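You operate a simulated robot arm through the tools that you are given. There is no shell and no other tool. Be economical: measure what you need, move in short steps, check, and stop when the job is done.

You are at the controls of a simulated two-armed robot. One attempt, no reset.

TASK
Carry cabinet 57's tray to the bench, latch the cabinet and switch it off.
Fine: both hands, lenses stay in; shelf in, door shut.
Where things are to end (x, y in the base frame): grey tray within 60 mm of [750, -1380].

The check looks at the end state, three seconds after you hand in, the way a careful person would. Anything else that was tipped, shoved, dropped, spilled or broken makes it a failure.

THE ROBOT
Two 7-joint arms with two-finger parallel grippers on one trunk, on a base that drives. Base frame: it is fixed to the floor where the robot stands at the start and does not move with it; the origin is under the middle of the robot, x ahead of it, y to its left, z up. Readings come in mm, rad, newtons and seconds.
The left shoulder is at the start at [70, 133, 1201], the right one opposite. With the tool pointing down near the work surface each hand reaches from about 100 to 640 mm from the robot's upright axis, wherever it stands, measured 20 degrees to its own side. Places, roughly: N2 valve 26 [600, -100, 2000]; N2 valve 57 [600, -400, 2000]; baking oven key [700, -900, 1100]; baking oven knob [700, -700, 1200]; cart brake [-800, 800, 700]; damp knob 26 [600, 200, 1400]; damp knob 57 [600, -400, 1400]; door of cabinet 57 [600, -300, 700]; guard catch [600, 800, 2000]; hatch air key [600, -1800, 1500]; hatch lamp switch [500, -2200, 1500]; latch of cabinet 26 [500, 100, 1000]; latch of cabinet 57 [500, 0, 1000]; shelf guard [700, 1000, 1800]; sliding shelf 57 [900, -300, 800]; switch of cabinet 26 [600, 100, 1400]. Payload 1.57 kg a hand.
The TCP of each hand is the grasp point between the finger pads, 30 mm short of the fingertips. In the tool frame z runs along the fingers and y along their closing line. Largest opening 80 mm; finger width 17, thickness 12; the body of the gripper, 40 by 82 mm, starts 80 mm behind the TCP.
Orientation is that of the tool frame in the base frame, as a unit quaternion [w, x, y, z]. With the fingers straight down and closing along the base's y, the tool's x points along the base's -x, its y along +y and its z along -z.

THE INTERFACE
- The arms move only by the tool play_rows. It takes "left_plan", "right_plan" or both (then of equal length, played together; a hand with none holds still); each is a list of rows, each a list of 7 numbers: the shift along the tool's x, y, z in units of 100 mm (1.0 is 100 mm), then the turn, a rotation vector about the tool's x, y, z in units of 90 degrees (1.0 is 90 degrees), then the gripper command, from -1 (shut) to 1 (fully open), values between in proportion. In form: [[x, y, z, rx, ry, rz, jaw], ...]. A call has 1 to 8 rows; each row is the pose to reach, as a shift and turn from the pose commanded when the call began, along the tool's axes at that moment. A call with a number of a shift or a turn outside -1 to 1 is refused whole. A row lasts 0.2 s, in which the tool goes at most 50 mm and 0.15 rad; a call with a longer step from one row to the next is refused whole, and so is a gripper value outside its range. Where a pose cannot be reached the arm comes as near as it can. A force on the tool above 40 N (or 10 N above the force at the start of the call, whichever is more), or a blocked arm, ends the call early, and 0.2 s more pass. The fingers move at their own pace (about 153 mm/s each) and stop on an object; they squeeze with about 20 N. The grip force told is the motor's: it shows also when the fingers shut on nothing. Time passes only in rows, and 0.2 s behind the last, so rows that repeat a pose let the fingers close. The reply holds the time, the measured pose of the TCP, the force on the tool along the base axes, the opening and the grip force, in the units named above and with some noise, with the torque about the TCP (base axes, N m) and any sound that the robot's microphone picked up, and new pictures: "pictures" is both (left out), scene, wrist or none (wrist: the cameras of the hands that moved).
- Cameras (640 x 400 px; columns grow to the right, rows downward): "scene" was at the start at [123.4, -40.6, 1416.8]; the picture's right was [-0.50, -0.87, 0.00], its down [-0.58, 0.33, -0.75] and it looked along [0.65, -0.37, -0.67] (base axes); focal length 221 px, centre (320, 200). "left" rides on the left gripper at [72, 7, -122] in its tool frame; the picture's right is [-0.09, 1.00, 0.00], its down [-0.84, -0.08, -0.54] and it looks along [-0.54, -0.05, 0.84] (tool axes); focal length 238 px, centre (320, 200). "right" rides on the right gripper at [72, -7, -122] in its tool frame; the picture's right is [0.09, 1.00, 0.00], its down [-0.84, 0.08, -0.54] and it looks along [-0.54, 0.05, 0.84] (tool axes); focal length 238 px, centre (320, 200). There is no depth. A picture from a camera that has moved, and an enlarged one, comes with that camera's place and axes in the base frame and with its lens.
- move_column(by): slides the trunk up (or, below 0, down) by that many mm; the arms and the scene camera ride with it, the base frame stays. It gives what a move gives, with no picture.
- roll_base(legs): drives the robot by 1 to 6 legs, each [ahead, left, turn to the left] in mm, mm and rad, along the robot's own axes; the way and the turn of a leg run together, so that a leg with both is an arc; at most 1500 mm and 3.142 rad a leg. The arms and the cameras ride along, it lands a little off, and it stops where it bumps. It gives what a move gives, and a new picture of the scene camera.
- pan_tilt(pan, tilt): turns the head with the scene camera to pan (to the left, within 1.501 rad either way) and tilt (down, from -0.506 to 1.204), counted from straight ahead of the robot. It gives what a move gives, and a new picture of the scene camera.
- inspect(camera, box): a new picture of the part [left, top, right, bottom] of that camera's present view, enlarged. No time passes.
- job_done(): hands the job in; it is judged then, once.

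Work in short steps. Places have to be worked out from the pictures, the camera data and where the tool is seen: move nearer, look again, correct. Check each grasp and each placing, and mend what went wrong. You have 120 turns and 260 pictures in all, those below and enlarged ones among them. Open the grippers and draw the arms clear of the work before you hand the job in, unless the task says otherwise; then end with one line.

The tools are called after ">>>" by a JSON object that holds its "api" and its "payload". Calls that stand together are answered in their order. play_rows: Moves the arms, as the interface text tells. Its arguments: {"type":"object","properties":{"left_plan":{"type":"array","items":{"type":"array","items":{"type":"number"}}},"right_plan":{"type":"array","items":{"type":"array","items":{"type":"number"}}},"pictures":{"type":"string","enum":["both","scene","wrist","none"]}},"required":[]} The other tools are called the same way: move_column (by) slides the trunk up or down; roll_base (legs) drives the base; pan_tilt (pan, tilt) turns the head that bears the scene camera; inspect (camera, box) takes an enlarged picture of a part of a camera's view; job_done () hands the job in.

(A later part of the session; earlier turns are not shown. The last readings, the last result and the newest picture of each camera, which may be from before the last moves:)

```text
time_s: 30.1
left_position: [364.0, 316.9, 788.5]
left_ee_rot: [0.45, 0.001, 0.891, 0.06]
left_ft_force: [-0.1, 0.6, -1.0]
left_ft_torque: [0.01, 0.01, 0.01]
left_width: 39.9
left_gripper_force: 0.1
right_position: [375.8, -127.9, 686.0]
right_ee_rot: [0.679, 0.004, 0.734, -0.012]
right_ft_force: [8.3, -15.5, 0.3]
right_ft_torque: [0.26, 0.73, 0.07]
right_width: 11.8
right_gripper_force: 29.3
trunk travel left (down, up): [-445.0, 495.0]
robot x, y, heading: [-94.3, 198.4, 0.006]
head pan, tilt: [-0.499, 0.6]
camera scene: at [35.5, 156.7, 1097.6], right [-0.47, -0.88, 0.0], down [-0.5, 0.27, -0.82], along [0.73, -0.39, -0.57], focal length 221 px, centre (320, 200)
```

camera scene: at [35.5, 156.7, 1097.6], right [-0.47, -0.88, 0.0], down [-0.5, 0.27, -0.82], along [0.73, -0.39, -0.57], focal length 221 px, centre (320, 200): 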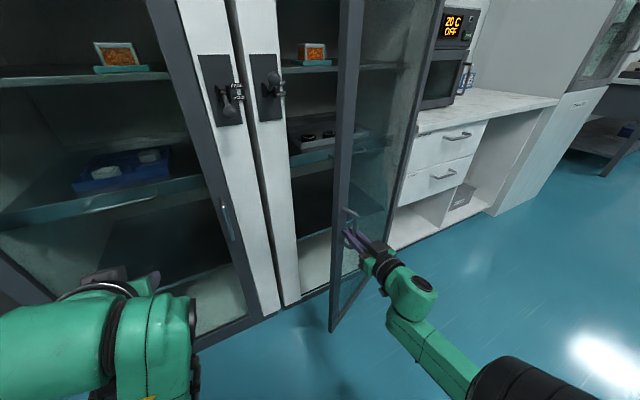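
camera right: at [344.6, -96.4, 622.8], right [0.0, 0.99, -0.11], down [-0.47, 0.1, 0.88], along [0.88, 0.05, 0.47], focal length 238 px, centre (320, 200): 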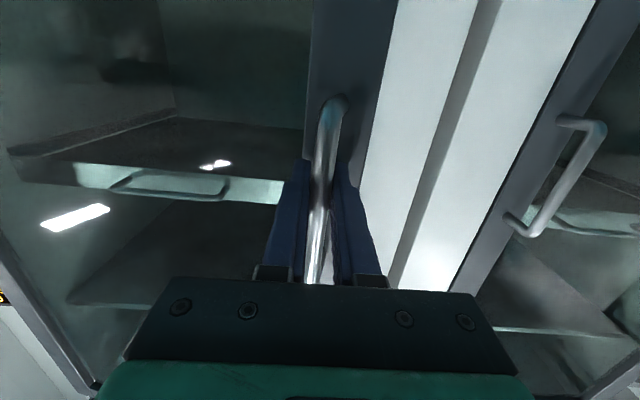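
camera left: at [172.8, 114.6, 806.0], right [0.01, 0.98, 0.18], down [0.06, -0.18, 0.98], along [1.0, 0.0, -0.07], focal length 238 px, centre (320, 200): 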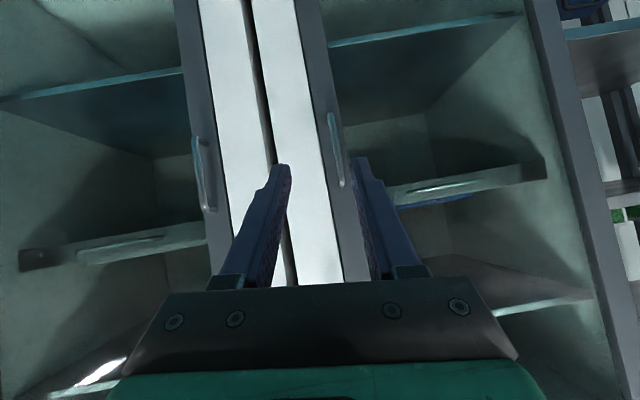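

About 26° open. I keep pulling, now also yawing the hand with the door.

>>> {"api": "play_rows", "payload": {"right_plan": [[0.02, -0.1, -0.17, -0.06, 0, 0, -1], [0.03, -0.2, -0.34, -0.12, 0, 0, -1], [0.04, -0.33, -0.5, -0.18, 0, 0, -1], [0.05, -0.47, -0.65, -0.24, 0, 0, -1], [0.06, -0.62, -0.79, -0.3, 0, 0, -1], [0.07, -0.78, -0.91, -0.35, 0, 0, -1], [0.07, -0.78, -0.91, -0.35, 0, 0, -1]], "pictures": "both"}}

```text
time_s: 31.5
left_position: [361.7, 320.7, 789.8]
left_ee_rot: [0.451, 0.001, 0.891, 0.058]
left_ft_force: [-0.6, 0.7, -0.1]
left_ft_torque: [-0.02, -0.01, -0.04]
left_width: 40.0
left_gripper_force: 0.0
right_position: [279.2, -193.7, 686.5]
right_ee_rot: [0.653, -0.189, 0.708, 0.194]
right_ft_force: [-6.9, 7.2, 2.5]
right_ft_torque: [-0.06, -0.97, 0.09]
right_width: 12.2
right_gripper_force: 29.6
trunk travel left (down, up): [-445.0, 495.0]
robot x, y, heading: [-91.3, 202.5, 0.004]
head pan, tilt: [-0.499, 0.6]
stopped in row 7 (right hand): the force on the tool passed its limit at 41 N (the readings are from after the stop); the commanded pose is now the measured one
camera scene: at [32.2, 161.8, 1098.1], right [-0.47, -0.88, 0.0], down [-0.5, 0.27, -0.83], along [0.73, -0.39, -0.56], focal length 221 px, centre (320, 200)
camera right: at [174.0, -263.4, 622.4], right [-0.53, 0.85, -0.06], down [-0.44, -0.2, 0.88], along [0.73, 0.49, 0.48], focal length 238 px, centre (320, 200)
```

scene: 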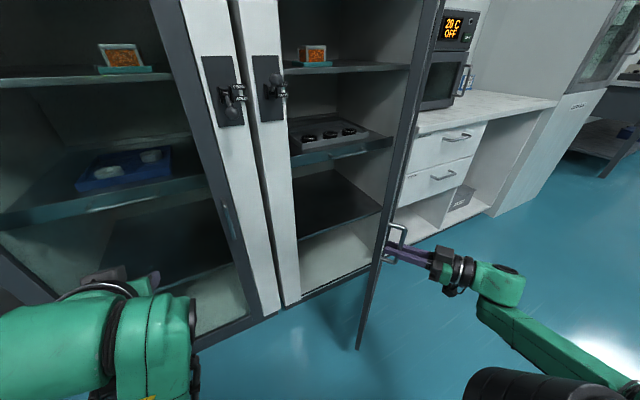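
right: 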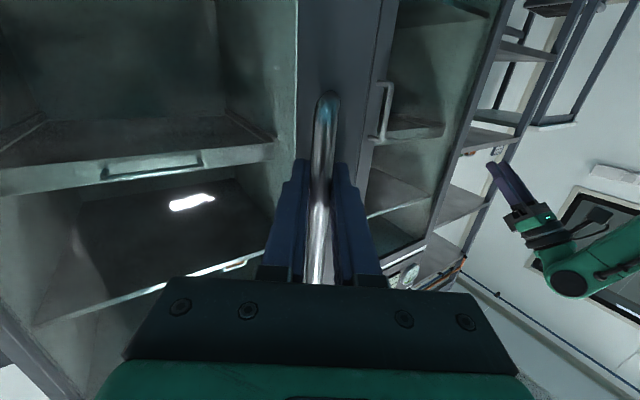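

Door about 41° open, hinge fit about [602,−564], radius about 490. I continue the arc.

>>> {"api": "play_rows", "payload": {"right_plan": [[0, -0.04, -0.22, -0.03, 0, 0, -1], [0, -0.1, -0.45, -0.06, 0, 0, -1], [0, -0.17, -0.68, -0.09, 0, 0, -1], [0, -0.25, -0.9, -0.12, 0, 0, -1], [0, -0.25, -0.9, -0.12, 0, 0, -1]], "pictures": "scene"}}

```text
time_s: 32.5
left_position: [361.0, 319.6, 789.8]
left_ee_rot: [0.45, 0.002, 0.891, 0.058]
left_ft_force: [0.2, -0.3, 0.0]
left_ft_torque: [-0.02, 0.03, -0.03]
left_width: 40.0
left_gripper_force: 0.0
right_position: [221.2, -256.5, 685.5]
right_ee_rot: [0.63, -0.243, 0.692, 0.256]
right_ft_force: [-5.1, 5.0, -2.0]
right_ft_torque: [0.17, -1.09, -0.02]
right_width: 12.6
right_gripper_force: 30.1
trunk travel left (down, up): [-445.0, 495.0]
robot x, y, heading: [-96.3, 201.9, 0.004]
head pan, tilt: [-0.499, 0.6]
stopped in row 4 (right hand): the force on the tool passed its limit at 43 N (the readings are from after the stop); the commanded pose is now the measured one
camera scene: at [32.3, 161.1, 1098.2], right [-0.47, -0.88, 0.0], down [-0.5, 0.27, -0.83], along [0.73, -0.39, -0.56], focal length 221 px, centre (320, 200)
```

scene: 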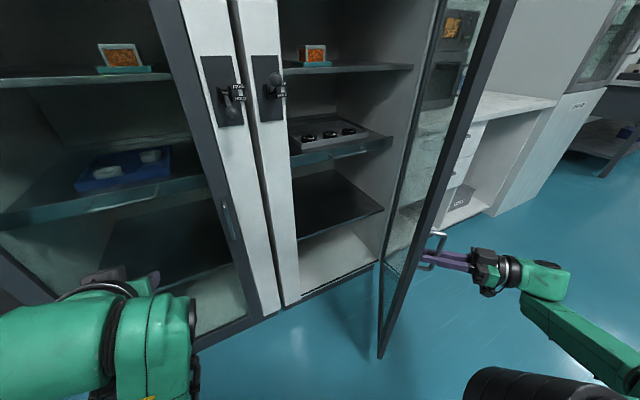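

About 52° open. I release the handle and draw the right hand back.

>>> {"api": "play_rows", "payload": {"right_plan": [[0, 0, 0, 0, 0, 0, 0.3], [0, 0, 0, 0, 0, 0, 0.3], [0, 0, -0.3, 0, 0, 0, 0.3], [0, 0, -0.6, 0, 0, 0, 0.3], [0, 0, -0.9, 0, 0, 0, 0.3]], "pictures": "scene"}}

```text
time_s: 33.7
left_position: [361.5, 319.5, 790.0]
left_ee_rot: [0.451, 0.001, 0.891, 0.059]
left_ft_force: [-0.2, -0.7, -0.3]
left_ft_torque: [-0.02, 0.02, -0.01]
left_width: 40.1
left_gripper_force: 0.0
right_position: [155.0, -313.9, 691.5]
right_ee_rot: [0.629, -0.241, 0.694, 0.255]
right_ft_force: [0.5, 0.5, -0.5]
right_ft_torque: [-0.03, 0.01, -0.02]
right_width: 52.1
right_gripper_force: 0.0
trunk travel left (down, up): [-445.0, 495.0]
robot x, y, heading: [-93.4, 205.0, 0.009]
head pan, tilt: [-0.499, 0.6]
camera scene: at [32.9, 160.1, 1097.8], right [-0.47, -0.88, 0.0], down [-0.5, 0.27, -0.83], along [0.73, -0.39, -0.56], focal length 221 px, centre (320, 200)
```

scene: 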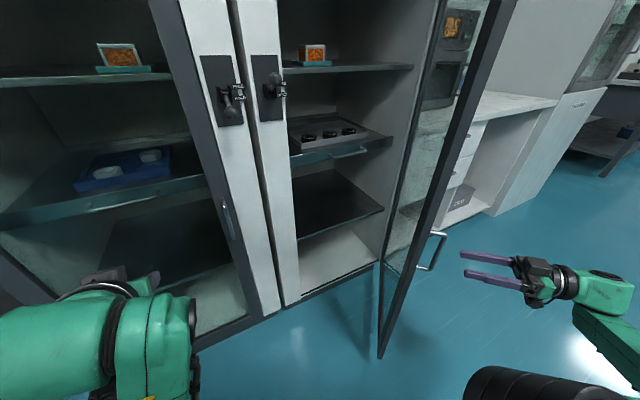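

Door stays put. I back the robot off 250 mm, then straighten the right hand, close it and bring it left so that it can pass inside the door's free edge.

>>> {"api": "roll_base", "payload": {"legs": [[-250, 0, 0]]}}

>>> {"api": "play_rows", "payload": {"right_plan": [[0, 0.2, 0.18, 0.09, 0, 0, -1], [0, 0.4, 0.36, 0.18, 0, 0, -1], [0, 0.6, 0.54, 0.27, 0, 0, -1], [0, 0.8, 0.72, 0.36, 0, 0, -1], [0, 1.0, 0.9, 0.45, 0, 0, -1], [0, 1.0, 0.9, 0.47, 0, 0, -1]], "pictures": "none"}}

>>> {"api": "play_rows", "payload": {"right_plan": [[-0.05, 0, 0.3, 0, 0, 0, -1], [-0.1, 0, 0.6, 0, 0, 0, -1], [-0.1, 0, 1.0, 0, 0, 0, -1], [-0.1, 0, 1.0, 0, 0, 0, -1]], "pictures": "scene"}}

```text
time_s: 35.5
left_position: [117.0, 316.1, 790.8]
left_ee_rot: [0.452, 0.004, 0.89, 0.057]
left_ft_force: [-0.9, 0.6, -0.2]
left_ft_torque: [0.0, 0.01, -0.03]
left_width: 40.2
left_gripper_force: 0.1
right_position: [-91.5, -315.6, 691.3]
right_ee_rot: [0.631, -0.239, 0.694, 0.253]
right_ft_force: [0.1, 0.4, -0.5]
right_ft_torque: [0.0, -0.01, -0.01]
right_width: 51.9
right_gripper_force: 0.0
trunk travel left (down, up): [-445.0, 495.0]
robot x, y, heading: [-341.2, 201.8, 0.0]
head pan, tilt: [-0.499, 0.6]
camera scene: at [-212.1, 159.1, 1097.9], right [-0.48, -0.88, 0.0], down [-0.5, 0.27, -0.83], along [0.72, -0.39, -0.56], focal length 221 px, centre (320, 200)
```

scene: 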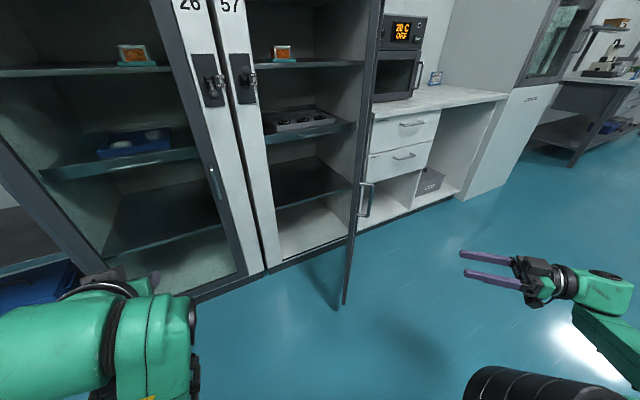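

```text
time_s: 36.9
left_position: [118.1, 316.1, 790.3]
left_ee_rot: [0.451, 0.004, 0.891, 0.057]
left_ft_force: [0.7, -0.6, -0.1]
left_ft_torque: [0.0, 0.0, -0.02]
left_width: 40.0
left_gripper_force: 0.0
right_position: [-88.1, -181.6, 691.0]
right_ee_rot: [0.674, 0.004, 0.739, -0.015]
right_ft_force: [0.7, 0.0, -0.5]
right_ft_torque: [-0.01, -0.03, 0.01]
right_width: 0.2
right_gripper_force: 20.4
trunk travel left (down, up): [-445.0, 495.0]
robot x, y, heading: [-343.2, 198.9, 0.004]
head pan, tilt: [-0.499, 0.6]
```

```text
time_s: 37.9
left_position: [117.9, 316.9, 790.0]
left_ee_rot: [0.45, 0.003, 0.891, 0.057]
left_ft_force: [1.0, -0.1, 0.8]
left_ft_torque: [0.0, -0.02, -0.02]
left_width: 39.9
left_gripper_force: 0.0
right_position: [11.7, -181.0, 691.7]
right_ee_rot: [0.674, 0.004, 0.739, -0.014]
right_ft_force: [0.0, 1.0, -0.1]
right_ft_torque: [-0.02, 0.0, -0.01]
right_width: 0.0
right_gripper_force: 20.2
trunk travel left (down, up): [-445.0, 495.0]
robot x, y, heading: [-339.5, 203.6, 0.0]
head pan, tilt: [-0.499, 0.6]
camera scene: at [-211.7, 159.5, 1097.9], right [-0.48, -0.88, 0.0], down [-0.5, 0.27, -0.83], along [0.72, -0.4, -0.56], focal length 221 px, centre (320, 200)
```

scene: 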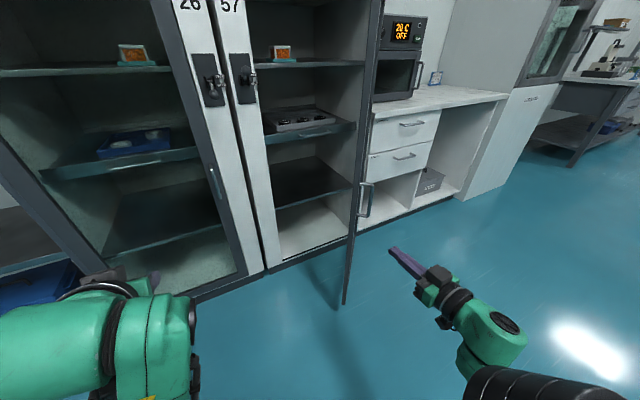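

I move left then forward past the door's edge, then sweep right with the hand inside the door to push it wider.

>>> {"api": "roll_base", "payload": {"legs": [[0, 80, 0], [250, 0, 0], [0, -150, 0]]}}

```text
time_s: 41.3
left_position: [374.9, 263.7, 789.4]
left_ee_rot: [0.45, 0.004, 0.891, 0.057]
left_ft_force: [-0.5, -0.5, 0.2]
left_ft_torque: [-0.05, -0.02, 0.03]
left_width: 40.2
left_gripper_force: 0.1
right_position: [267.0, -230.1, 691.1]
right_ee_rot: [0.674, 0.001, 0.739, -0.011]
right_ft_force: [0.3, -0.5, 0.4]
right_ft_torque: [-0.02, -0.02, 0.0]
right_width: 0.0
right_gripper_force: 20.5
trunk travel left (down, up): [-445.0, 495.0]
robot x, y, heading: [-84.8, 146.3, -0.002]
head pan, tilt: [-0.499, 0.6]
stopped in leg 3: the force on the tool passed its limit at 121 N (the readings are from after the stop); the commanded pose is now the measured one
camera scene: at [44.6, 108.0, 1097.8], right [-0.48, -0.88, 0.0], down [-0.5, 0.27, -0.82], along [0.72, -0.39, -0.57], focal length 221 px, centre (320, 200)
```

scene: 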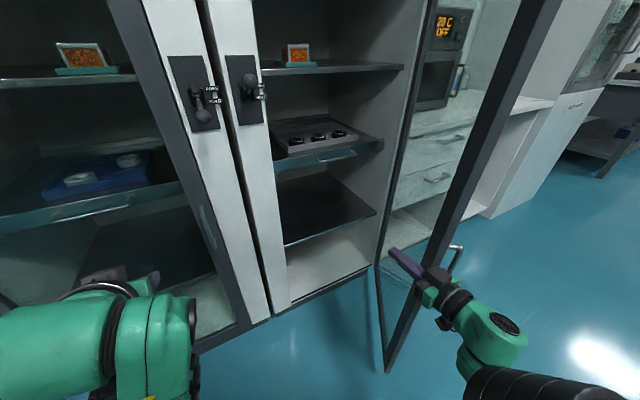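

The drive pushed too abruptly, so I push gently with the arm instead, moving the hand right in small rows.

>>> {"api": "play_rows", "payload": {"right_plan": [[0, -0.12, -0.02, 0, 0, 0, -1], [0, -0.24, -0.05, 0, 0, 0, -1], [0, -0.36, -0.08, 0, 0, 0, -1], [0, -0.48, -0.12, 0, 0, 0, -1], [0, -0.6, -0.16, 0, 0, 0, -1], [0, -0.72, -0.2, 0, 0, 0, -1], [0, -0.85, -0.24, 0, 0, 0, -1], [0, -1.0, -0.28, 0, 0, 0, -1]], "pictures": "scene"}}

```text
time_s: 42.0
left_position: [371.2, 267.4, 789.9]
left_ee_rot: [0.452, 0.004, 0.89, 0.056]
left_ft_force: [0.3, 0.0, 0.3]
left_ft_torque: [-0.03, -0.01, -0.01]
left_width: 39.8
left_gripper_force: 0.1
right_position: [257.4, -250.9, 691.8]
right_ee_rot: [0.673, 0.002, 0.74, -0.011]
right_ft_force: [-16.7, 11.4, 3.1]
right_ft_torque: [-0.04, -0.34, -1.36]
right_width: 0.1
right_gripper_force: 20.1
trunk travel left (down, up): [-445.0, 495.0]
robot x, y, heading: [-83.9, 150.8, -0.003]
head pan, tilt: [-0.499, 0.6]
stopped in row 3 (right hand): the force on the tool passed its limit at 47 N (the readings are from after the stop); the commanded pose is now the measured one
camera scene: at [40.4, 111.7, 1098.5], right [-0.48, -0.88, 0.0], down [-0.49, 0.27, -0.83], along [0.73, -0.4, -0.56], focal length 221 px, centre (320, 200)
```

scene: 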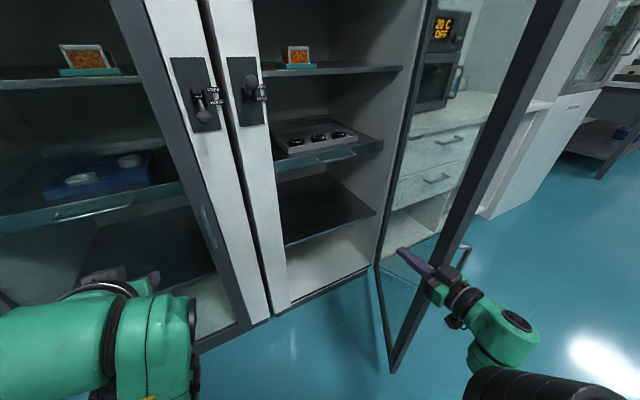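

Contact works; I push along the tangent, ramping slowly.

>>> {"api": "play_rows", "payload": {"right_plan": [[0, -0.03, -0.02, 0, 0, 0, -1], [0, -0.09, -0.05, 0, 0, 0, -1], [0, -0.17, -0.1, 0, 0, 0, -1], [0, -0.27, -0.16, 0, 0, 0, -1], [0, -0.37, -0.22, 0, 0, 0, -1], [0, -0.47, -0.27, 0, 0, 0, -1], [0, -0.57, -0.32, 0, 0, 0, -1], [0, -0.67, -0.36, 0, 0, 0, -1]], "pictures": "scene"}}

```text
time_s: 43.2
left_position: [370.0, 267.9, 790.2]
left_ee_rot: [0.452, 0.004, 0.89, 0.057]
left_ft_force: [0.1, -0.2, 0.2]
left_ft_torque: [0.01, 0.01, 0.01]
left_width: 40.0
left_gripper_force: 0.1
right_position: [235.3, -287.0, 692.3]
right_ee_rot: [0.671, 0.005, 0.741, -0.01]
right_ft_force: [-15.3, 8.1, 0.7]
right_ft_torque: [0.14, -0.53, -1.03]
right_width: 0.0
right_gripper_force: 19.9
trunk travel left (down, up): [-445.0, 495.0]
robot x, y, heading: [-87.4, 149.8, -0.004]
head pan, tilt: [-0.499, 0.6]
stopped in row 6 (right hand): the force on the tool passed its limit at 41 N (the readings are from after the stop); the commanded pose is now the measured one
camera scene: at [41.1, 110.9, 1098.4], right [-0.48, -0.88, 0.0], down [-0.49, 0.27, -0.83], along [0.72, -0.4, -0.56], focal length 221 px, centre (320, 200)
```

scene: 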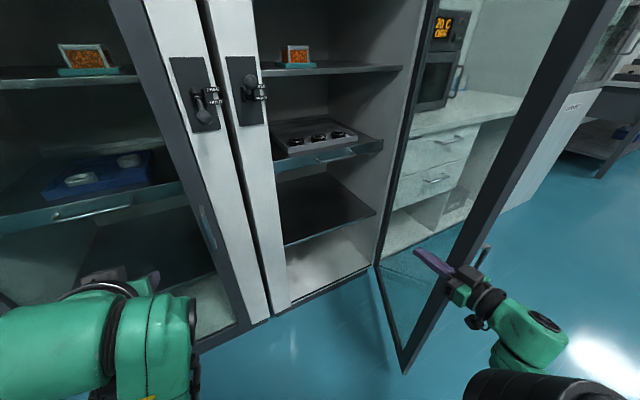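

The door's edge presses against the palm (force along −x), so I retreat a bit faster while pushing right.

>>> {"api": "play_rows", "payload": {"right_plan": [[0, -0.0, -0.15, 0, 0, 0, -1], [0, -0.06, -0.3, 0, 0, 0, -1], [0, -0.14, -0.38, 0, 0, 0, -1], [0, -0.24, -0.46, 0, 0, 0, -1], [0, -0.34, -0.54, 0, 0, 0, -1], [0, -0.45, -0.61, 0, 0, 0, -1], [0, -0.56, -0.68, 0, 0, 0, -1], [0, -0.67, -0.74, 0, 0, 0, -1]], "pictures": "scene"}}

```text
time_s: 45.0
left_position: [373.7, 265.1, 789.7]
left_ee_rot: [0.45, 0.004, 0.891, 0.058]
left_ft_force: [0.1, 1.1, -0.2]
left_ft_torque: [0.05, -0.01, 0.02]
left_width: 40.3
left_gripper_force: 0.2
right_position: [161.4, -353.2, 698.6]
right_ee_rot: [0.671, 0.005, 0.742, -0.01]
right_ft_force: [-0.3, 0.0, 0.0]
right_ft_torque: [-0.02, -0.01, -0.02]
right_width: 0.0
right_gripper_force: 19.6
trunk travel left (down, up): [-445.0, 495.0]
robot x, y, heading: [-85.1, 152.4, -0.002]
head pan, tilt: [-0.499, 0.6]
camera scene: at [43.8, 108.9, 1097.8], right [-0.48, -0.88, 0.0], down [-0.5, 0.27, -0.83], along [0.72, -0.4, -0.56], focal length 221 px, centre (320, 200)
```

scene: 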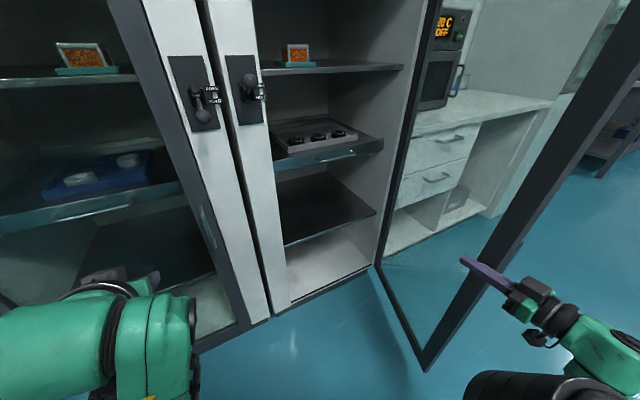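

Good progress without force. I continue.

>>> {"api": "play_rows", "payload": {"right_plan": [[0, -0.1, 0, 0, 0, 0, -1], [0, -0.2, 0, 0, 0, 0, -1], [0, -0.3, -0.02, 0, 0, 0, -1], [0, -0.42, -0.05, 0, 0, 0, -1], [0, -0.54, -0.08, 0, 0, 0, -1], [0, -0.66, -0.1, 0, 0, 0, -1], [0, -0.8, -0.12, 0, 0, 0, -1], [0, -0.95, -0.14, 0, 0, 0, -1]], "pictures": "scene"}}

```text
time_s: 46.8
left_position: [373.5, 265.6, 790.2]
left_ee_rot: [0.449, 0.004, 0.891, 0.058]
left_ft_force: [0.3, -0.2, 0.2]
left_ft_torque: [0.02, -0.02, -0.01]
left_width: 39.9
left_gripper_force: 0.1
right_position: [145.3, -448.5, 699.8]
right_ee_rot: [0.67, 0.005, 0.742, -0.01]
right_ft_force: [-0.5, 0.0, -0.1]
right_ft_torque: [-0.03, 0.03, 0.02]
right_width: 0.0
right_gripper_force: 19.8
trunk travel left (down, up): [-445.0, 495.0]
robot x, y, heading: [-81.5, 152.0, -0.0]
head pan, tilt: [-0.499, 0.6]
camera scene: at [43.9, 108.7, 1097.8], right [-0.48, -0.88, 0.0], down [-0.5, 0.27, -0.82], along [0.72, -0.4, -0.57], focal length 221 px, centre (320, 200)
```

scene: 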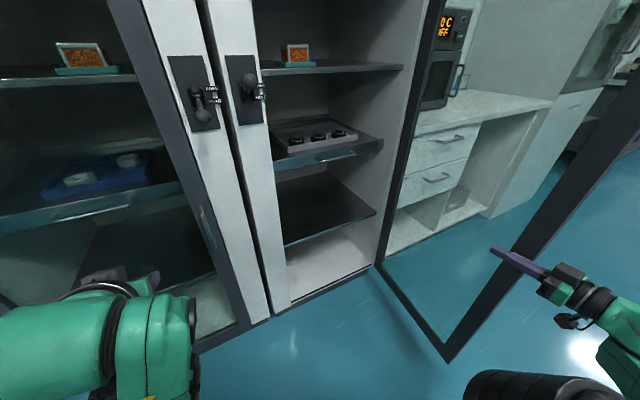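

Continuing the push further right.

>>> {"api": "play_rows", "payload": {"right_plan": [[0, -0.1, 0, 0, 0, 0, -1], [0, -0.2, 0, 0, 0, 0, -1], [0, -0.32, 0, 0, 0, 0, -1], [0, -0.45, 0, 0, 0, 0, -1], [0, -0.58, 0.02, 0, 0, 0, -1], [0, -0.71, 0.05, 0, 0, 0, -1], [0, -0.85, 0.1, 0, 0, 0, -1], [0, -1.0, 0.15, 0, 0, 0, -1]], "pictures": "none"}}

>>> {"api": "play_rows", "payload": {"right_plan": [[0, -0.1, 0, 0, 0, 0, -1], [0, -0.2, 0, 0, 0, 0, -1], [0, -0.32, 0.05, 0, 0, 0, -1], [0, -0.45, 0.1, 0, 0, 0, -1], [0, -0.58, 0.15, 0, 0, 0, -1], [0, -0.71, 0.2, 0, 0, 0, -1], [0, -0.85, 0.26, 0, 0, 0, -1], [0, -1.0, 0.32, 0, 0, 0, -1]], "pictures": "scene"}}

```text
time_s: 48.6
left_position: [373.1, 266.4, 790.2]
left_ee_rot: [0.451, 0.004, 0.891, 0.057]
left_ft_force: [0.5, -0.6, -0.3]
left_ft_torque: [0.01, -0.01, 0.0]
left_width: 39.8
left_gripper_force: 0.1
right_position: [159.0, -548.7, 701.2]
right_ee_rot: [0.67, 0.006, 0.742, -0.011]
right_ft_force: [0.3, 0.1, 0.3]
right_ft_torque: [-0.05, 0.02, -0.03]
right_width: 0.2
right_gripper_force: 19.9
trunk travel left (down, up): [-445.0, 495.0]
robot x, y, heading: [-81.3, 152.1, -0.002]
head pan, tilt: [-0.499, 0.6]
```

```text
time_s: 50.4
left_position: [373.7, 266.5, 789.2]
left_ee_rot: [0.451, 0.003, 0.891, 0.058]
left_ft_force: [-0.1, 0.3, -0.4]
left_ft_torque: [-0.02, 0.0, 0.04]
left_width: 39.9
left_gripper_force: 0.1
right_position: [160.1, -569.4, 701.1]
right_ee_rot: [0.671, 0.004, 0.742, -0.01]
right_ft_force: [-0.1, 0.0, 0.2]
right_ft_torque: [-0.02, -0.01, 0.01]
right_width: 0.0
right_gripper_force: 19.9
right hand out of reach, approached as far as the arm can: row 3, 4, 5, 6, 7, 8
trunk travel left (down, up): [-445.0, 495.0]
robot x, y, heading: [-81.2, 153.0, -0.001]
head pan, tilt: [-0.499, 0.6]
camera scene: at [43.9, 109.0, 1097.8], right [-0.48, -0.88, 0.0], down [-0.5, 0.27, -0.82], along [0.72, -0.4, -0.57], focal length 221 px, centre (320, 200)
```

scene: 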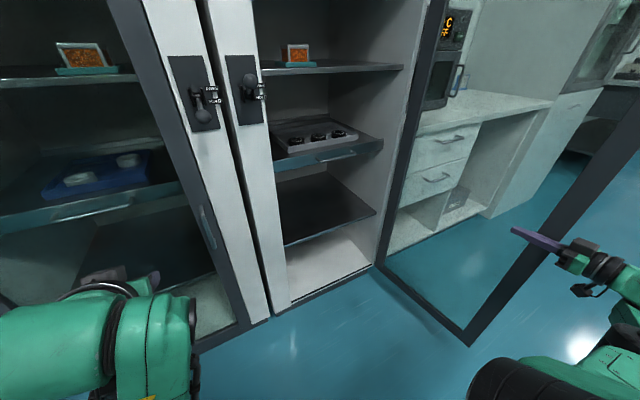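

Door is about 99° open. I bring the arm in, shift the robot right a little, and push once more to get clearance.

>>> {"api": "play_rows", "payload": {"right_plan": [[0, 0.3, 0, 0, 0, 0, -1], [0, 0.6, 0, 0, 0, 0, -1], [0, 0.9, 0, 0, 0, 0, -1], [0, 1.0, 0, 0, 0, 0, -1]], "pictures": "none"}}

>>> {"api": "roll_base", "payload": {"legs": [[0, -110, 0]]}}

>>> {"api": "play_rows", "payload": {"right_plan": [[0, -0.1, 0, 0, 0, 0, -1], [0, -0.2, 0, 0, 0, 0, -1], [0, -0.32, 0.05, 0, 0, 0, -1], [0, -0.45, 0.1, 0, 0, 0, -1], [0, -0.58, 0.15, 0, 0, 0, -1], [0, -0.71, 0.2, 0, 0, 0, -1], [0, -0.85, 0.26, 0, 0, 0, -1], [0, -1.0, 0.32, 0, 0, 0, -1]], "pictures": "scene"}}

```text
time_s: 51.4
left_position: [373.4, 265.3, 791.3]
left_ee_rot: [0.45, 0.005, 0.891, 0.056]
left_ft_force: [-1.0, 0.4, -0.4]
left_ft_torque: [0.02, -0.02, 0.01]
left_width: 40.0
left_gripper_force: 0.0
right_position: [162.8, -465.2, 699.3]
right_ee_rot: [0.67, 0.005, 0.742, -0.011]
right_ft_force: [0.8, 0.6, -0.5]
right_ft_torque: [-0.03, 0.02, 0.02]
right_width: 0.0
right_gripper_force: 19.9
trunk travel left (down, up): [-445.0, 495.0]
robot x, y, heading: [-83.3, 148.3, -0.004]
head pan, tilt: [-0.499, 0.6]
```

```text
time_s: 52.6
left_position: [373.5, 153.8, 788.9]
left_ee_rot: [0.45, 0.005, 0.891, 0.058]
left_ft_force: [0.5, -0.2, 0.5]
left_ft_torque: [0.02, 0.05, 0.04]
left_width: 40.0
left_gripper_force: 0.1
right_position: [161.9, -576.7, 697.7]
right_ee_rot: [0.67, 0.006, 0.742, -0.011]
right_ft_force: [-0.1, -0.3, -1.0]
right_ft_torque: [0.01, -0.04, 0.03]
right_width: 0.0
right_gripper_force: 19.6
trunk travel left (down, up): [-445.0, 495.0]
robot x, y, heading: [-84.3, 38.5, -0.002]
head pan, tilt: [-0.499, 0.6]
camera scene: at [43.5, -2.8, 1097.8], right [-0.48, -0.88, 0.0], down [-0.5, 0.27, -0.82], along [0.72, -0.4, -0.57], focal length 221 px, centre (320, 200)
```

scene: 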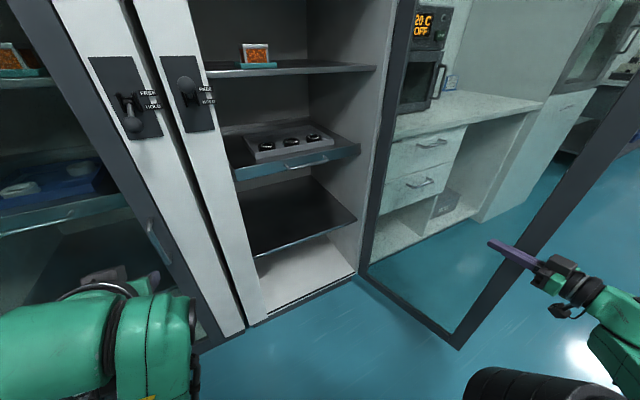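

```text
time_s: 54.4
left_position: [373.5, 153.9, 789.3]
left_ee_rot: [0.45, 0.006, 0.891, 0.056]
left_ft_force: [-0.2, -0.1, -0.9]
left_ft_torque: [0.02, 0.0, 0.01]
left_width: 40.1
left_gripper_force: 0.2
right_position: [191.5, -677.2, 697.0]
right_ee_rot: [0.67, 0.005, 0.742, -0.01]
right_ft_force: [0.3, -0.7, 0.2]
right_ft_torque: [0.02, 0.02, 0.0]
right_width: 0.0
right_gripper_force: 20.2
trunk travel left (down, up): [-445.0, 495.0]
robot x, y, heading: [-85.3, 37.5, -0.003]
head pan, tilt: [-0.499, 0.6]
camera scene: at [44.1, -2.0, 1097.7], right [-0.48, -0.88, 0.0], down [-0.5, 0.27, -0.82], along [0.72, -0.4, -0.57], focal length 221 px, centre (320, 200)
```

scene: 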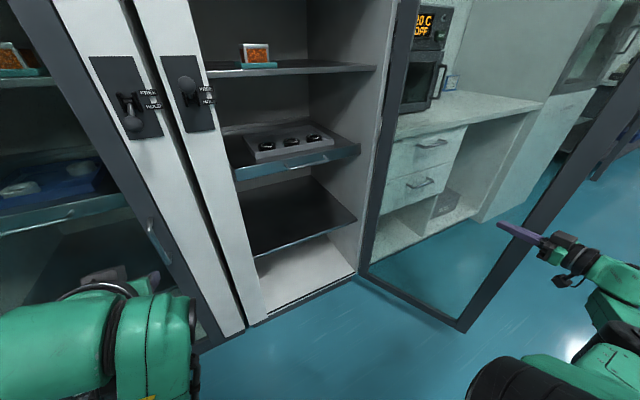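

Door is now about 112° open, enough clearance. I bring the right arm in (2×100 mm), level the left hand, then centre the robot on the shelf (y about −276).

>>> {"api": "play_rows", "payload": {"right_plan": [[0, 0.3, 0, 0, 0, 0, -1], [0, 0.6, 0, 0, 0, 0, -1], [0, 0.9, -0.1, 0, 0, 0, -1], [0, 1.0, -0.2, 0, 0, 0, -1], [0, 1.0, -0.2, 0, 0, 0, -1]], "left_plan": [[0, 0, -0.1, 0, -0.08, 0, 0], [0, 0, -0.2, 0, -0.16, 0, 0], [0, 0, -0.3, 0, -0.24, 0, 0], [0, 0, -0.3, 0, -0.32, 0, 0], [0, 0, -0.3, 0, -0.4, 0, 0]], "pictures": "none"}}

>>> {"api": "play_rows", "payload": {"right_plan": [[0, 0.3, 0, 0, 0, 0, -1], [0, 0.6, 0, 0, 0, 0, -1], [0, 0.9, 0, 0, 0, 0, -1], [0, 1.0, 0, 0, 0, 0, -1], [0, 1.0, 0, 0, 0, 0, -1], [0, 1.0, 0, 0, 0, 0, -1], [0, 1.0, 0, 0, 0, 0, -1], [0, 1.0, 0, 0, 0, 0, -1]], "left_plan": [[0, 0, 0, 0, 0, 0.09, 0], [0, 0, 0, 0, 0, 0.18, 0], [0, 0, 0, 0, 0, 0.27, 0], [0, 0, 0, 0, 0, 0.36, 0], [0, 0, 0, 0, 0, 0.45, 0], [0, 0, 0, 0, 0, 0.54, 0], [0, 0, 0, 0, 0, 0.63, 0], [0, 0, 0, 0, 0, 0.72, 0]], "pictures": "scene"}}

```text
time_s: 55.6
left_position: [348.1, 151.8, 806.4]
left_ee_rot: [0.704, 0.022, 0.708, 0.053]
left_ft_force: [0.0, 0.4, 0.0]
left_ft_torque: [0.01, 0.02, -0.01]
left_width: 39.8
left_gripper_force: 0.1
right_position: [171.8, -575.1, 696.3]
right_ee_rot: [0.67, 0.006, 0.742, -0.011]
right_ft_force: [-0.3, 0.2, 0.1]
right_ft_torque: [-0.01, 0.02, 0.03]
right_width: 0.0
right_gripper_force: 20.2
trunk travel left (down, up): [-445.0, 495.0]
robot x, y, heading: [-83.8, 38.3, -0.002]
head pan, tilt: [-0.499, 0.6]
```

```text
time_s: 57.4
left_position: [347.4, 151.7, 808.6]
left_ee_rot: [0.565, 0.399, 0.585, 0.423]
left_ft_force: [-0.2, -0.9, -0.2]
left_ft_torque: [0.03, -0.05, -0.01]
left_width: 40.0
left_gripper_force: 0.0
right_position: [174.2, -476.4, 699.0]
right_ee_rot: [0.671, 0.006, 0.742, -0.011]
right_ft_force: [0.0, -0.5, 0.7]
right_ft_torque: [-0.03, -0.04, -0.01]
right_width: 0.0
right_gripper_force: 20.0
trunk travel left (down, up): [-445.0, 495.0]
robot x, y, heading: [-82.2, 38.5, -0.002]
head pan, tilt: [-0.499, 0.6]
camera scene: at [43.5, -1.7, 1097.8], right [-0.48, -0.88, 0.0], down [-0.5, 0.27, -0.83], along [0.72, -0.4, -0.56], focal length 221 px, centre (320, 200)
```

scene: 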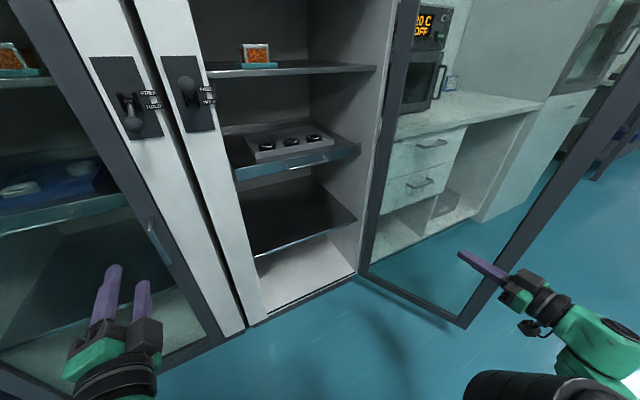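

Finish the roll of the left hand, bring the right in more, then strafe right 315 mm and look at the shelf.

>>> {"api": "play_rows", "payload": {"right_plan": [[0, 0.3, -0.1, 0, 0, 0, -1], [0, 0.6, -0.1, 0, 0, 0, -1], [0, 0.9, -0.2, 0, 0, 0, -1], [0, 1.0, -0.2, 0, 0, 0, -1]], "left_plan": [[0, 0, 0, 0, 0, 0.09, 0], [0, 0, 0, 0, 0, 0.18, 0], [0, 0, 0, 0, 0, 0.26, 0], [0, 0, 0, 0, 0, 0.26, 0]], "pictures": "none"}}

>>> {"api": "roll_base", "payload": {"legs": [[0, -315, 0]]}}

>>> {"api": "pan_tilt", "payload": {"pan": 0, "tilt": 0.5}}

>>> {"api": "inspect", "payload": {"camera": "scene", "box": [200, 40, 440, 200]}}

```text
time_s: 58.4
left_position: [349.9, 151.8, 807.2]
left_ee_rot: [0.469, 0.509, 0.492, 0.528]
left_ft_force: [0.1, 0.5, 0.0]
left_ft_torque: [-0.01, 0.01, 0.0]
left_width: 40.1
left_gripper_force: 0.0
right_position: [156.8, -374.2, 698.0]
right_ee_rot: [0.671, 0.005, 0.742, -0.01]
right_ft_force: [0.3, -0.5, 0.0]
right_ft_torque: [0.01, 0.0, 0.02]
right_width: 0.2
right_gripper_force: 19.6
trunk travel left (down, up): [-445.0, 495.0]
robot x, y, heading: [-82.3, 39.5, -0.004]
head pan, tilt: [-0.499, 0.6]
```

```text
time_s: 60.5
left_position: [349.0, -165.0, 806.7]
left_ee_rot: [0.468, 0.508, 0.494, 0.528]
left_ft_force: [0.0, 0.4, 0.4]
left_ft_torque: [0.04, 0.01, 0.02]
left_width: 39.9
left_gripper_force: 0.0
right_position: [156.4, -691.3, 698.0]
right_ee_rot: [0.67, 0.005, 0.742, -0.01]
right_ft_force: [-0.1, 0.0, -0.5]
right_ft_torque: [-0.03, -0.01, 0.0]
right_width: 0.0
right_gripper_force: 19.7
trunk travel left (down, up): [-445.0, 495.0]
robot x, y, heading: [-84.8, -278.0, -0.005]
head pan, tilt: [-0.499, 0.6]
camera scene: at [42.8, -318.4, 1097.8], right [-0.48, -0.88, 0.0], down [-0.5, 0.27, -0.82], along [0.72, -0.4, -0.57], focal length 221 px, centre (320, 200)
```

scene: 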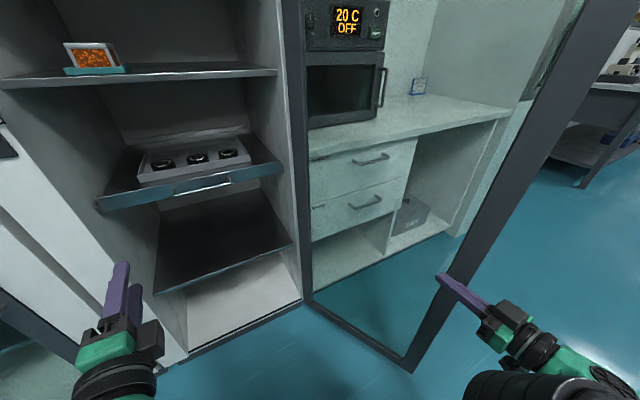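

```text
time_s: 61.5
left_position: [350.1, -163.4, 806.8]
left_ee_rot: [0.468, 0.509, 0.493, 0.528]
left_ft_force: [0.3, 0.1, 0.6]
left_ft_torque: [-0.02, 0.04, 0.0]
left_width: 40.1
left_gripper_force: 0.1
right_position: [156.7, -689.8, 698.1]
right_ee_rot: [0.67, 0.004, 0.742, -0.01]
right_ft_force: [0.5, -0.8, -0.4]
right_ft_torque: [-0.01, 0.02, -0.02]
right_width: 0.0
right_gripper_force: 20.0
trunk travel left (down, up): [-445.0, 495.0]
robot x, y, heading: [-87.0, -280.1, -0.005]
head pan, tilt: [0.0, 0.499]
camera scene: at [56.3, -275.6, 1106.9], right [0.0, -1.0, 0.0], down [-0.48, 0.0, -0.88], along [0.88, 0.0, -0.48], focal length 221 px, centre (320, 200)
```

scene: 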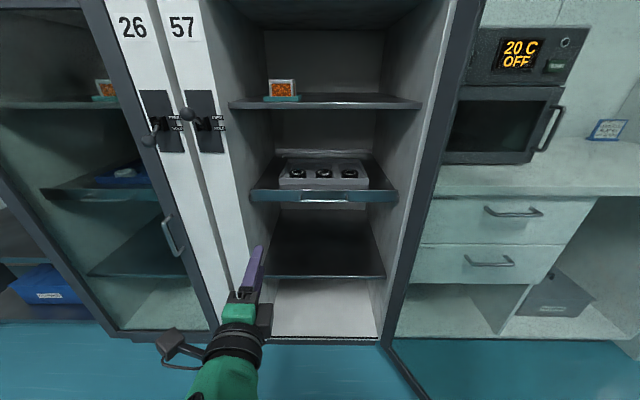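

```text
2.50 times, centred on (320, 120) of scene
camera zoom: at [56.3, -275.6, 1106.9], right [0.0, -1.0, 0.0], down [-0.48, 0.0, -0.88], along [0.88, 0.0, -0.48], focal length 553 px, centre (320, 400)
```

zoom: 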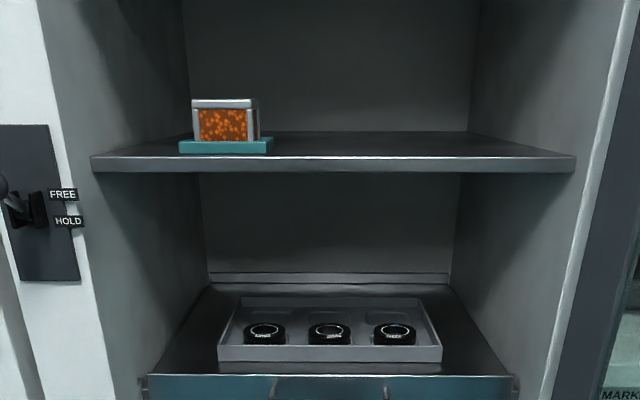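

Next I zoom on the shelf's front handle.

>>> {"api": "inspect", "payload": {"camera": "scene", "box": [240, 140, 410, 240]}}

>>> {"api": "inspect", "payload": {"camera": "left", "box": [0, 0, 640, 400]}}

```text
3.76 times, centred on (325, 190) of scene
camera zoom: at [56.3, -275.6, 1106.9], right [0.0, -1.0, 0.0], down [-0.48, 0.0, -0.88], along [0.88, 0.0, -0.48], focal length 832 px, centre (301, 238)
```

zoom: 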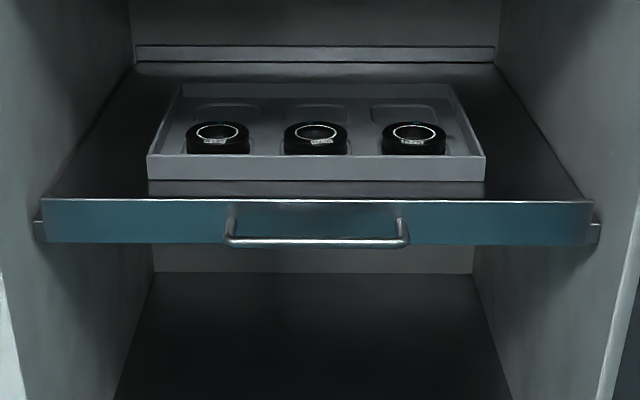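

```text
1.00 times, centred on (320, 200) of left (not enlarged: the box is as wide or as high as the picture)
camera zoom: at [223.1, -97.9, 820.5], right [0.01, -0.17, 0.99], down [-0.5, -0.85, -0.14], along [0.86, -0.5, -0.09], focal length 238 px, centre (320, 200)
```

zoom: 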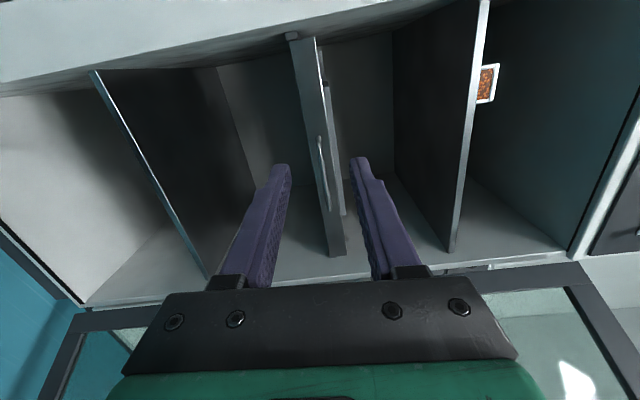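

Handle bar about [625,−287,793]. I move the left hand toward it and bring the right hand away from the door.

>>> {"api": "play_rows", "payload": {"left_plan": [[-0.3, 0, 0.1, 0, 0, 0, 0.2], [-0.6, -0.05, 0.3, 0, 0, 0, 0.2], [-0.85, -0.1, 0.6, 0, 0, 0, 0.2], [-1.0, -0.14, 0.9, 0, 0, 0, 0.2], [-1.0, -0.14, 0.9, 0, 0, 0, 0.2]], "right_plan": [[0, 0.3, 0, 0, 0, 0, -1], [0, 0.6, 0, 0, 0, 0, -1], [0, 0.9, 0, 0, 0, 0, -1], [0, 1.0, 0, 0, 0, 0, -1], [0, 1.0, 0, 0, 0, 0, -1]], "pictures": "none"}}

>>> {"api": "roll_base", "payload": {"legs": [[90, 0, 0]]}}

>>> {"api": "inspect", "payload": {"camera": "left", "box": [0, 0, 640, 400]}}

```text
time_s: 62.6
left_position: [441.1, -273.4, 783.9]
left_ee_rot: [0.464, 0.513, 0.488, 0.532]
left_ft_force: [0.6, -0.7, 0.3]
left_ft_torque: [-0.02, 0.0, 0.0]
left_width: 48.0
left_gripper_force: 0.1
right_position: [187.8, -609.6, 694.7]
right_ee_rot: [0.671, -0.045, 0.74, 0.016]
right_ft_force: [0.3, 0.2, -0.8]
right_ft_torque: [0.01, 0.03, 0.01]
right_width: 0.0
right_gripper_force: 19.9
right hand out of reach, approached as far as the arm can: row 3, 4, 5
trunk travel left (down, up): [-445.0, 495.0]
robot x, y, heading: [-85.8, -277.6, -0.002]
head pan, tilt: [0.0, 0.499]
```

```text
time_s: 63.7
left_position: [527.9, -273.7, 786.0]
left_ee_rot: [0.464, 0.514, 0.487, 0.532]
left_ft_force: [-0.3, -0.1, -0.8]
left_ft_torque: [-0.01, -0.03, 0.0]
left_width: 48.0
left_gripper_force: 0.1
right_position: [275.0, -610.4, 694.7]
right_ee_rot: [0.672, -0.044, 0.739, 0.016]
right_ft_force: [0.3, 0.1, 0.1]
right_ft_torque: [-0.03, 0.0, 0.02]
right_width: 0.0
right_gripper_force: 20.0
trunk travel left (down, up): [-445.0, 495.0]
robot x, y, heading: [-0.2, -278.1, 0.001]
head pan, tilt: [0.0, 0.499]
camera scene: at [144.5, -297.1, 1106.5], right [0.0, -1.0, -0.02], down [-0.48, 0.02, -0.88], along [0.88, 0.01, -0.48], focal length 221 px, centre (320, 200)
```

scene: 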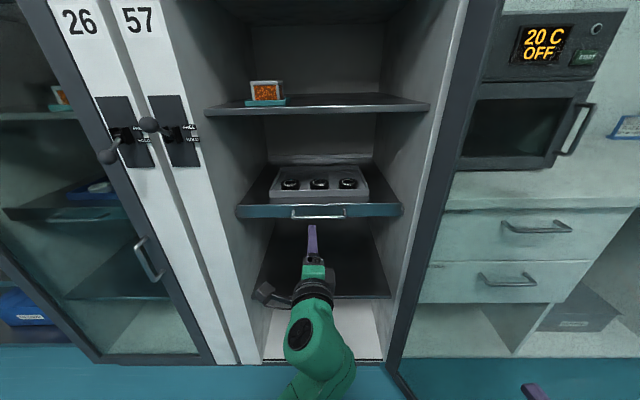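

```text
1.00 times, centred on (320, 200) of left (not enlarged: the box is as wide or as high as the picture)
camera zoom: at [403.1, -208.6, 799.4], right [0.01, -0.19, 0.98], down [-0.51, -0.85, -0.16], along [0.86, -0.5, -0.1], focal length 238 px, centre (320, 200)
```

zoom: 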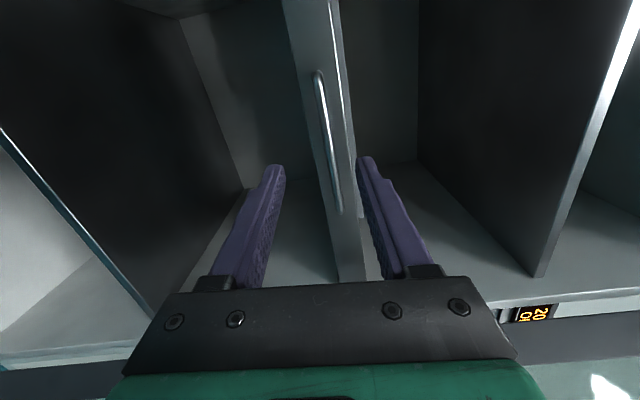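

Bar is at z 793 between the fingers; I advance 84 mm and close on it.

>>> {"api": "play_rows", "payload": {"left_plan": [[0, 0.05, 0.3, 0, 0, 0, 0.2], [0, 0.08, 0.6, 0, 0, 0, 0.2], [0, 0.09, 0.84, 0, 0, 0, 0.2], [0, 0.09, 0.84, 0, 0, 0, -1], [0, 0.09, 0.84, 0, 0, 0, -1]], "pictures": "wrist"}}

```text
time_s: 64.9
left_position: [612.7, -270.1, 791.9]
left_ee_rot: [0.464, 0.513, 0.489, 0.531]
left_ft_force: [-0.6, -0.9, -1.5]
left_ft_torque: [-0.55, 0.05, 0.0]
left_width: 10.7
left_gripper_force: 28.5
right_position: [274.7, -608.7, 696.8]
right_ee_rot: [0.671, -0.048, 0.739, 0.016]
right_ft_force: [0.1, 0.0, 0.1]
right_ft_torque: [-0.04, 0.01, 0.04]
right_width: 0.2
right_gripper_force: 20.0
trunk travel left (down, up): [-445.0, 495.0]
robot x, y, heading: [2.5, -278.8, -0.006]
head pan, tilt: [0.0, 0.499]
camera left: at [487.0, -203.5, 806.1], right [0.01, -0.18, 0.98], down [-0.51, -0.85, -0.15], along [0.86, -0.5, -0.1], focal length 238 px, centre (320, 200)
```

left: 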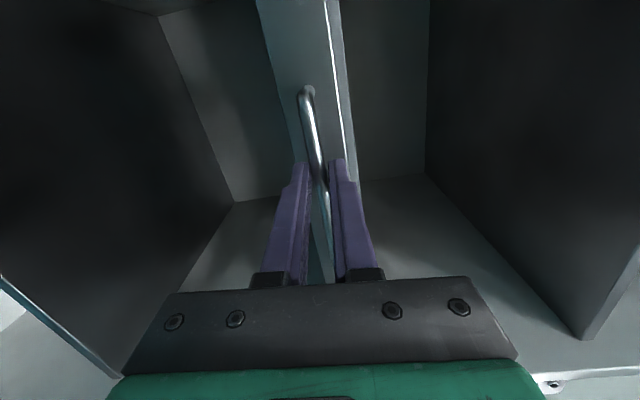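

Bar gripped. I pull the shelf out slowly.

>>> {"api": "play_rows", "payload": {"left_plan": [[0, 0, -0.05, 0, 0, 0, -1], [0, 0, -0.15, 0, 0, 0, -1], [0, 0, -0.27, 0, 0, 0, -1], [0, 0, -0.4, 0, 0, 0, -1], [0, 0, -0.55, 0, 0, 0, -1], [0, 0, -0.7, 0, 0, 0, -1], [0, 0, -0.85, 0, 0, 0, -1], [0, 0, -1.0, 0, 0, 0, -1]], "pictures": "scene"}}

>>> {"api": "play_rows", "payload": {"left_plan": [[0, 0, -0.05, 0, 0, 0, -1], [0, 0, -0.15, 0, 0, 0, -1], [0, 0, -0.27, 0, 0, 0, -1], [0, 0, -0.4, 0, 0, 0, -1], [0, 0, -0.55, 0, 0, 0, -1], [0, 0, -0.7, 0, 0, 0, -1], [0, 0, -0.85, 0, 0, 0, -1], [0, 0, -1.0, 0, 0, 0, -1]], "pictures": "scene"}}

```text
time_s: 66.7
left_position: [513.4, -270.8, 791.0]
left_ee_rot: [0.461, 0.512, 0.492, 0.532]
left_ft_force: [1.4, 24.0, -19.1]
left_ft_torque: [-0.53, 0.36, 0.46]
left_width: 11.3
left_gripper_force: 28.9
right_position: [277.3, -605.3, 696.5]
right_ee_rot: [0.671, -0.051, 0.739, 0.018]
right_ft_force: [0.1, -0.6, 1.3]
right_ft_torque: [0.0, 0.01, 0.02]
right_width: 0.0
right_gripper_force: 20.0
trunk travel left (down, up): [-445.0, 495.0]
robot x, y, heading: [1.2, -278.1, -0.004]
head pan, tilt: [0.0, 0.499]
camera scene: at [146.2, -292.7, 1106.5], right [0.0, -1.0, -0.02], down [-0.48, 0.02, -0.88], along [0.88, 0.01, -0.48], focal length 221 px, centre (320, 200)
```

scene: 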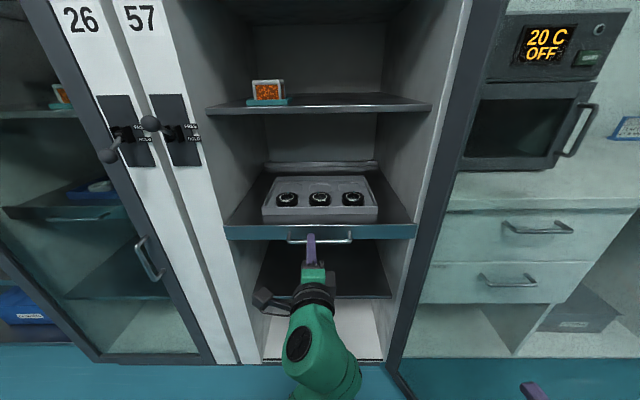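

```text
time_s: 68.2
left_position: [440.4, -274.5, 790.6]
left_ee_rot: [0.462, 0.513, 0.494, 0.528]
left_ft_force: [1.3, -4.5, -1.5]
left_ft_torque: [-0.51, 0.03, -0.96]
left_width: 11.2
left_gripper_force: 28.5
right_position: [278.7, -604.3, 697.8]
right_ee_rot: [0.671, -0.053, 0.739, 0.016]
right_ft_force: [-0.9, -0.9, -0.1]
right_ft_torque: [-0.01, 0.01, 0.0]
right_width: 0.0
right_gripper_force: 19.9
trunk travel left (down, up): [-445.0, 495.0]
robot x, y, heading: [4.5, -276.9, -0.004]
head pan, tilt: [0.0, 0.499]
stopped in row 7 (left hand): the force on the tool passed its limit at 41 N (the readings are from after the stop); the commanded pose is now the measured one
camera scene: at [146.7, -291.0, 1106.5], right [0.0, -1.0, -0.01], down [-0.48, 0.02, -0.88], along [0.88, 0.0, -0.48], focal length 221 px, centre (320, 200)
```

scene: 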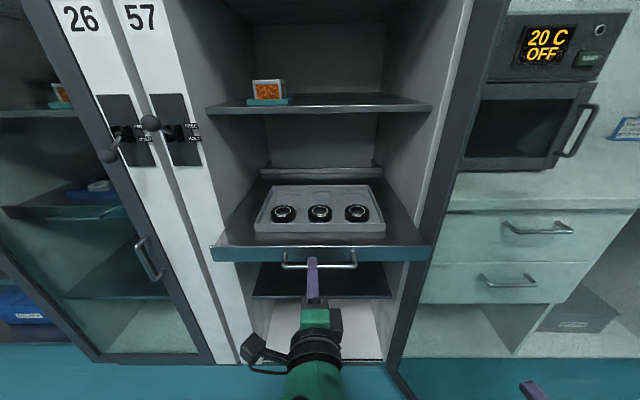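

Shelf 172 mm out; the lateral load came from slight misalignment, which I compensate while pulling more.

>>> {"api": "play_rows", "payload": {"left_plan": [[0.0, 0, -0.05, 0, 0, 0, -1], [0.0, 0, -0.15, 0, 0, 0, -1], [0.01, 0, -0.25, 0, 0, 0, -1], [0.015, 0, -0.36, 0, 0, 0, -1], [0.02, 0, -0.48, 0, 0, 0, -1], [0.025, 0, -0.6, 0, 0, 0, -1], [0.03, 0, -0.72, 0, 0, 0, -1], [0.035, 0, -0.85, 0, 0, 0, -1]], "pictures": "scene"}}

```text
time_s: 70.2
left_position: [383.7, -240.3, 790.1]
left_ee_rot: [0.417, 0.489, 0.499, 0.581]
left_ft_force: [2.0, -7.7, 9.9]
left_ft_torque: [-0.49, -0.23, -1.08]
left_width: 12.2
left_gripper_force: 29.4
right_position: [277.1, -604.7, 699.1]
right_ee_rot: [0.671, -0.054, 0.739, 0.016]
right_ft_force: [-0.3, 0.4, -0.5]
right_ft_torque: [0.0, 0.0, 0.01]
right_width: 0.0
right_gripper_force: 19.5
trunk travel left (down, up): [-445.0, 495.0]
robot x, y, heading: [-0.9, -278.2, -0.004]
head pan, tilt: [0.0, 0.499]
stopped in row 8 (left hand): the arm was blocked; the commanded pose is now the measured one
camera scene: at [146.1, -291.0, 1106.9], right [0.0, -1.0, -0.01], down [-0.48, 0.02, -0.88], along [0.88, 0.0, -0.48], focal length 221 px, centre (320, 200)
```

scene: 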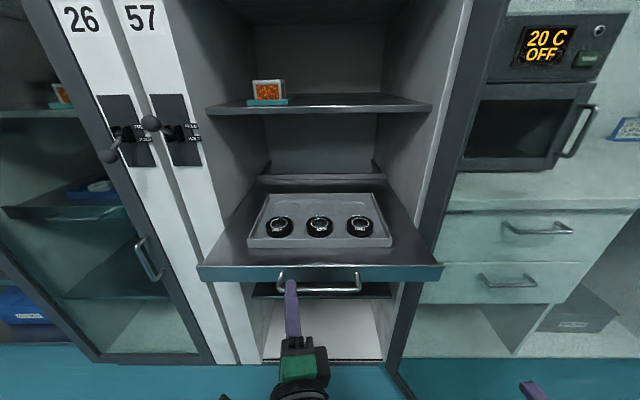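

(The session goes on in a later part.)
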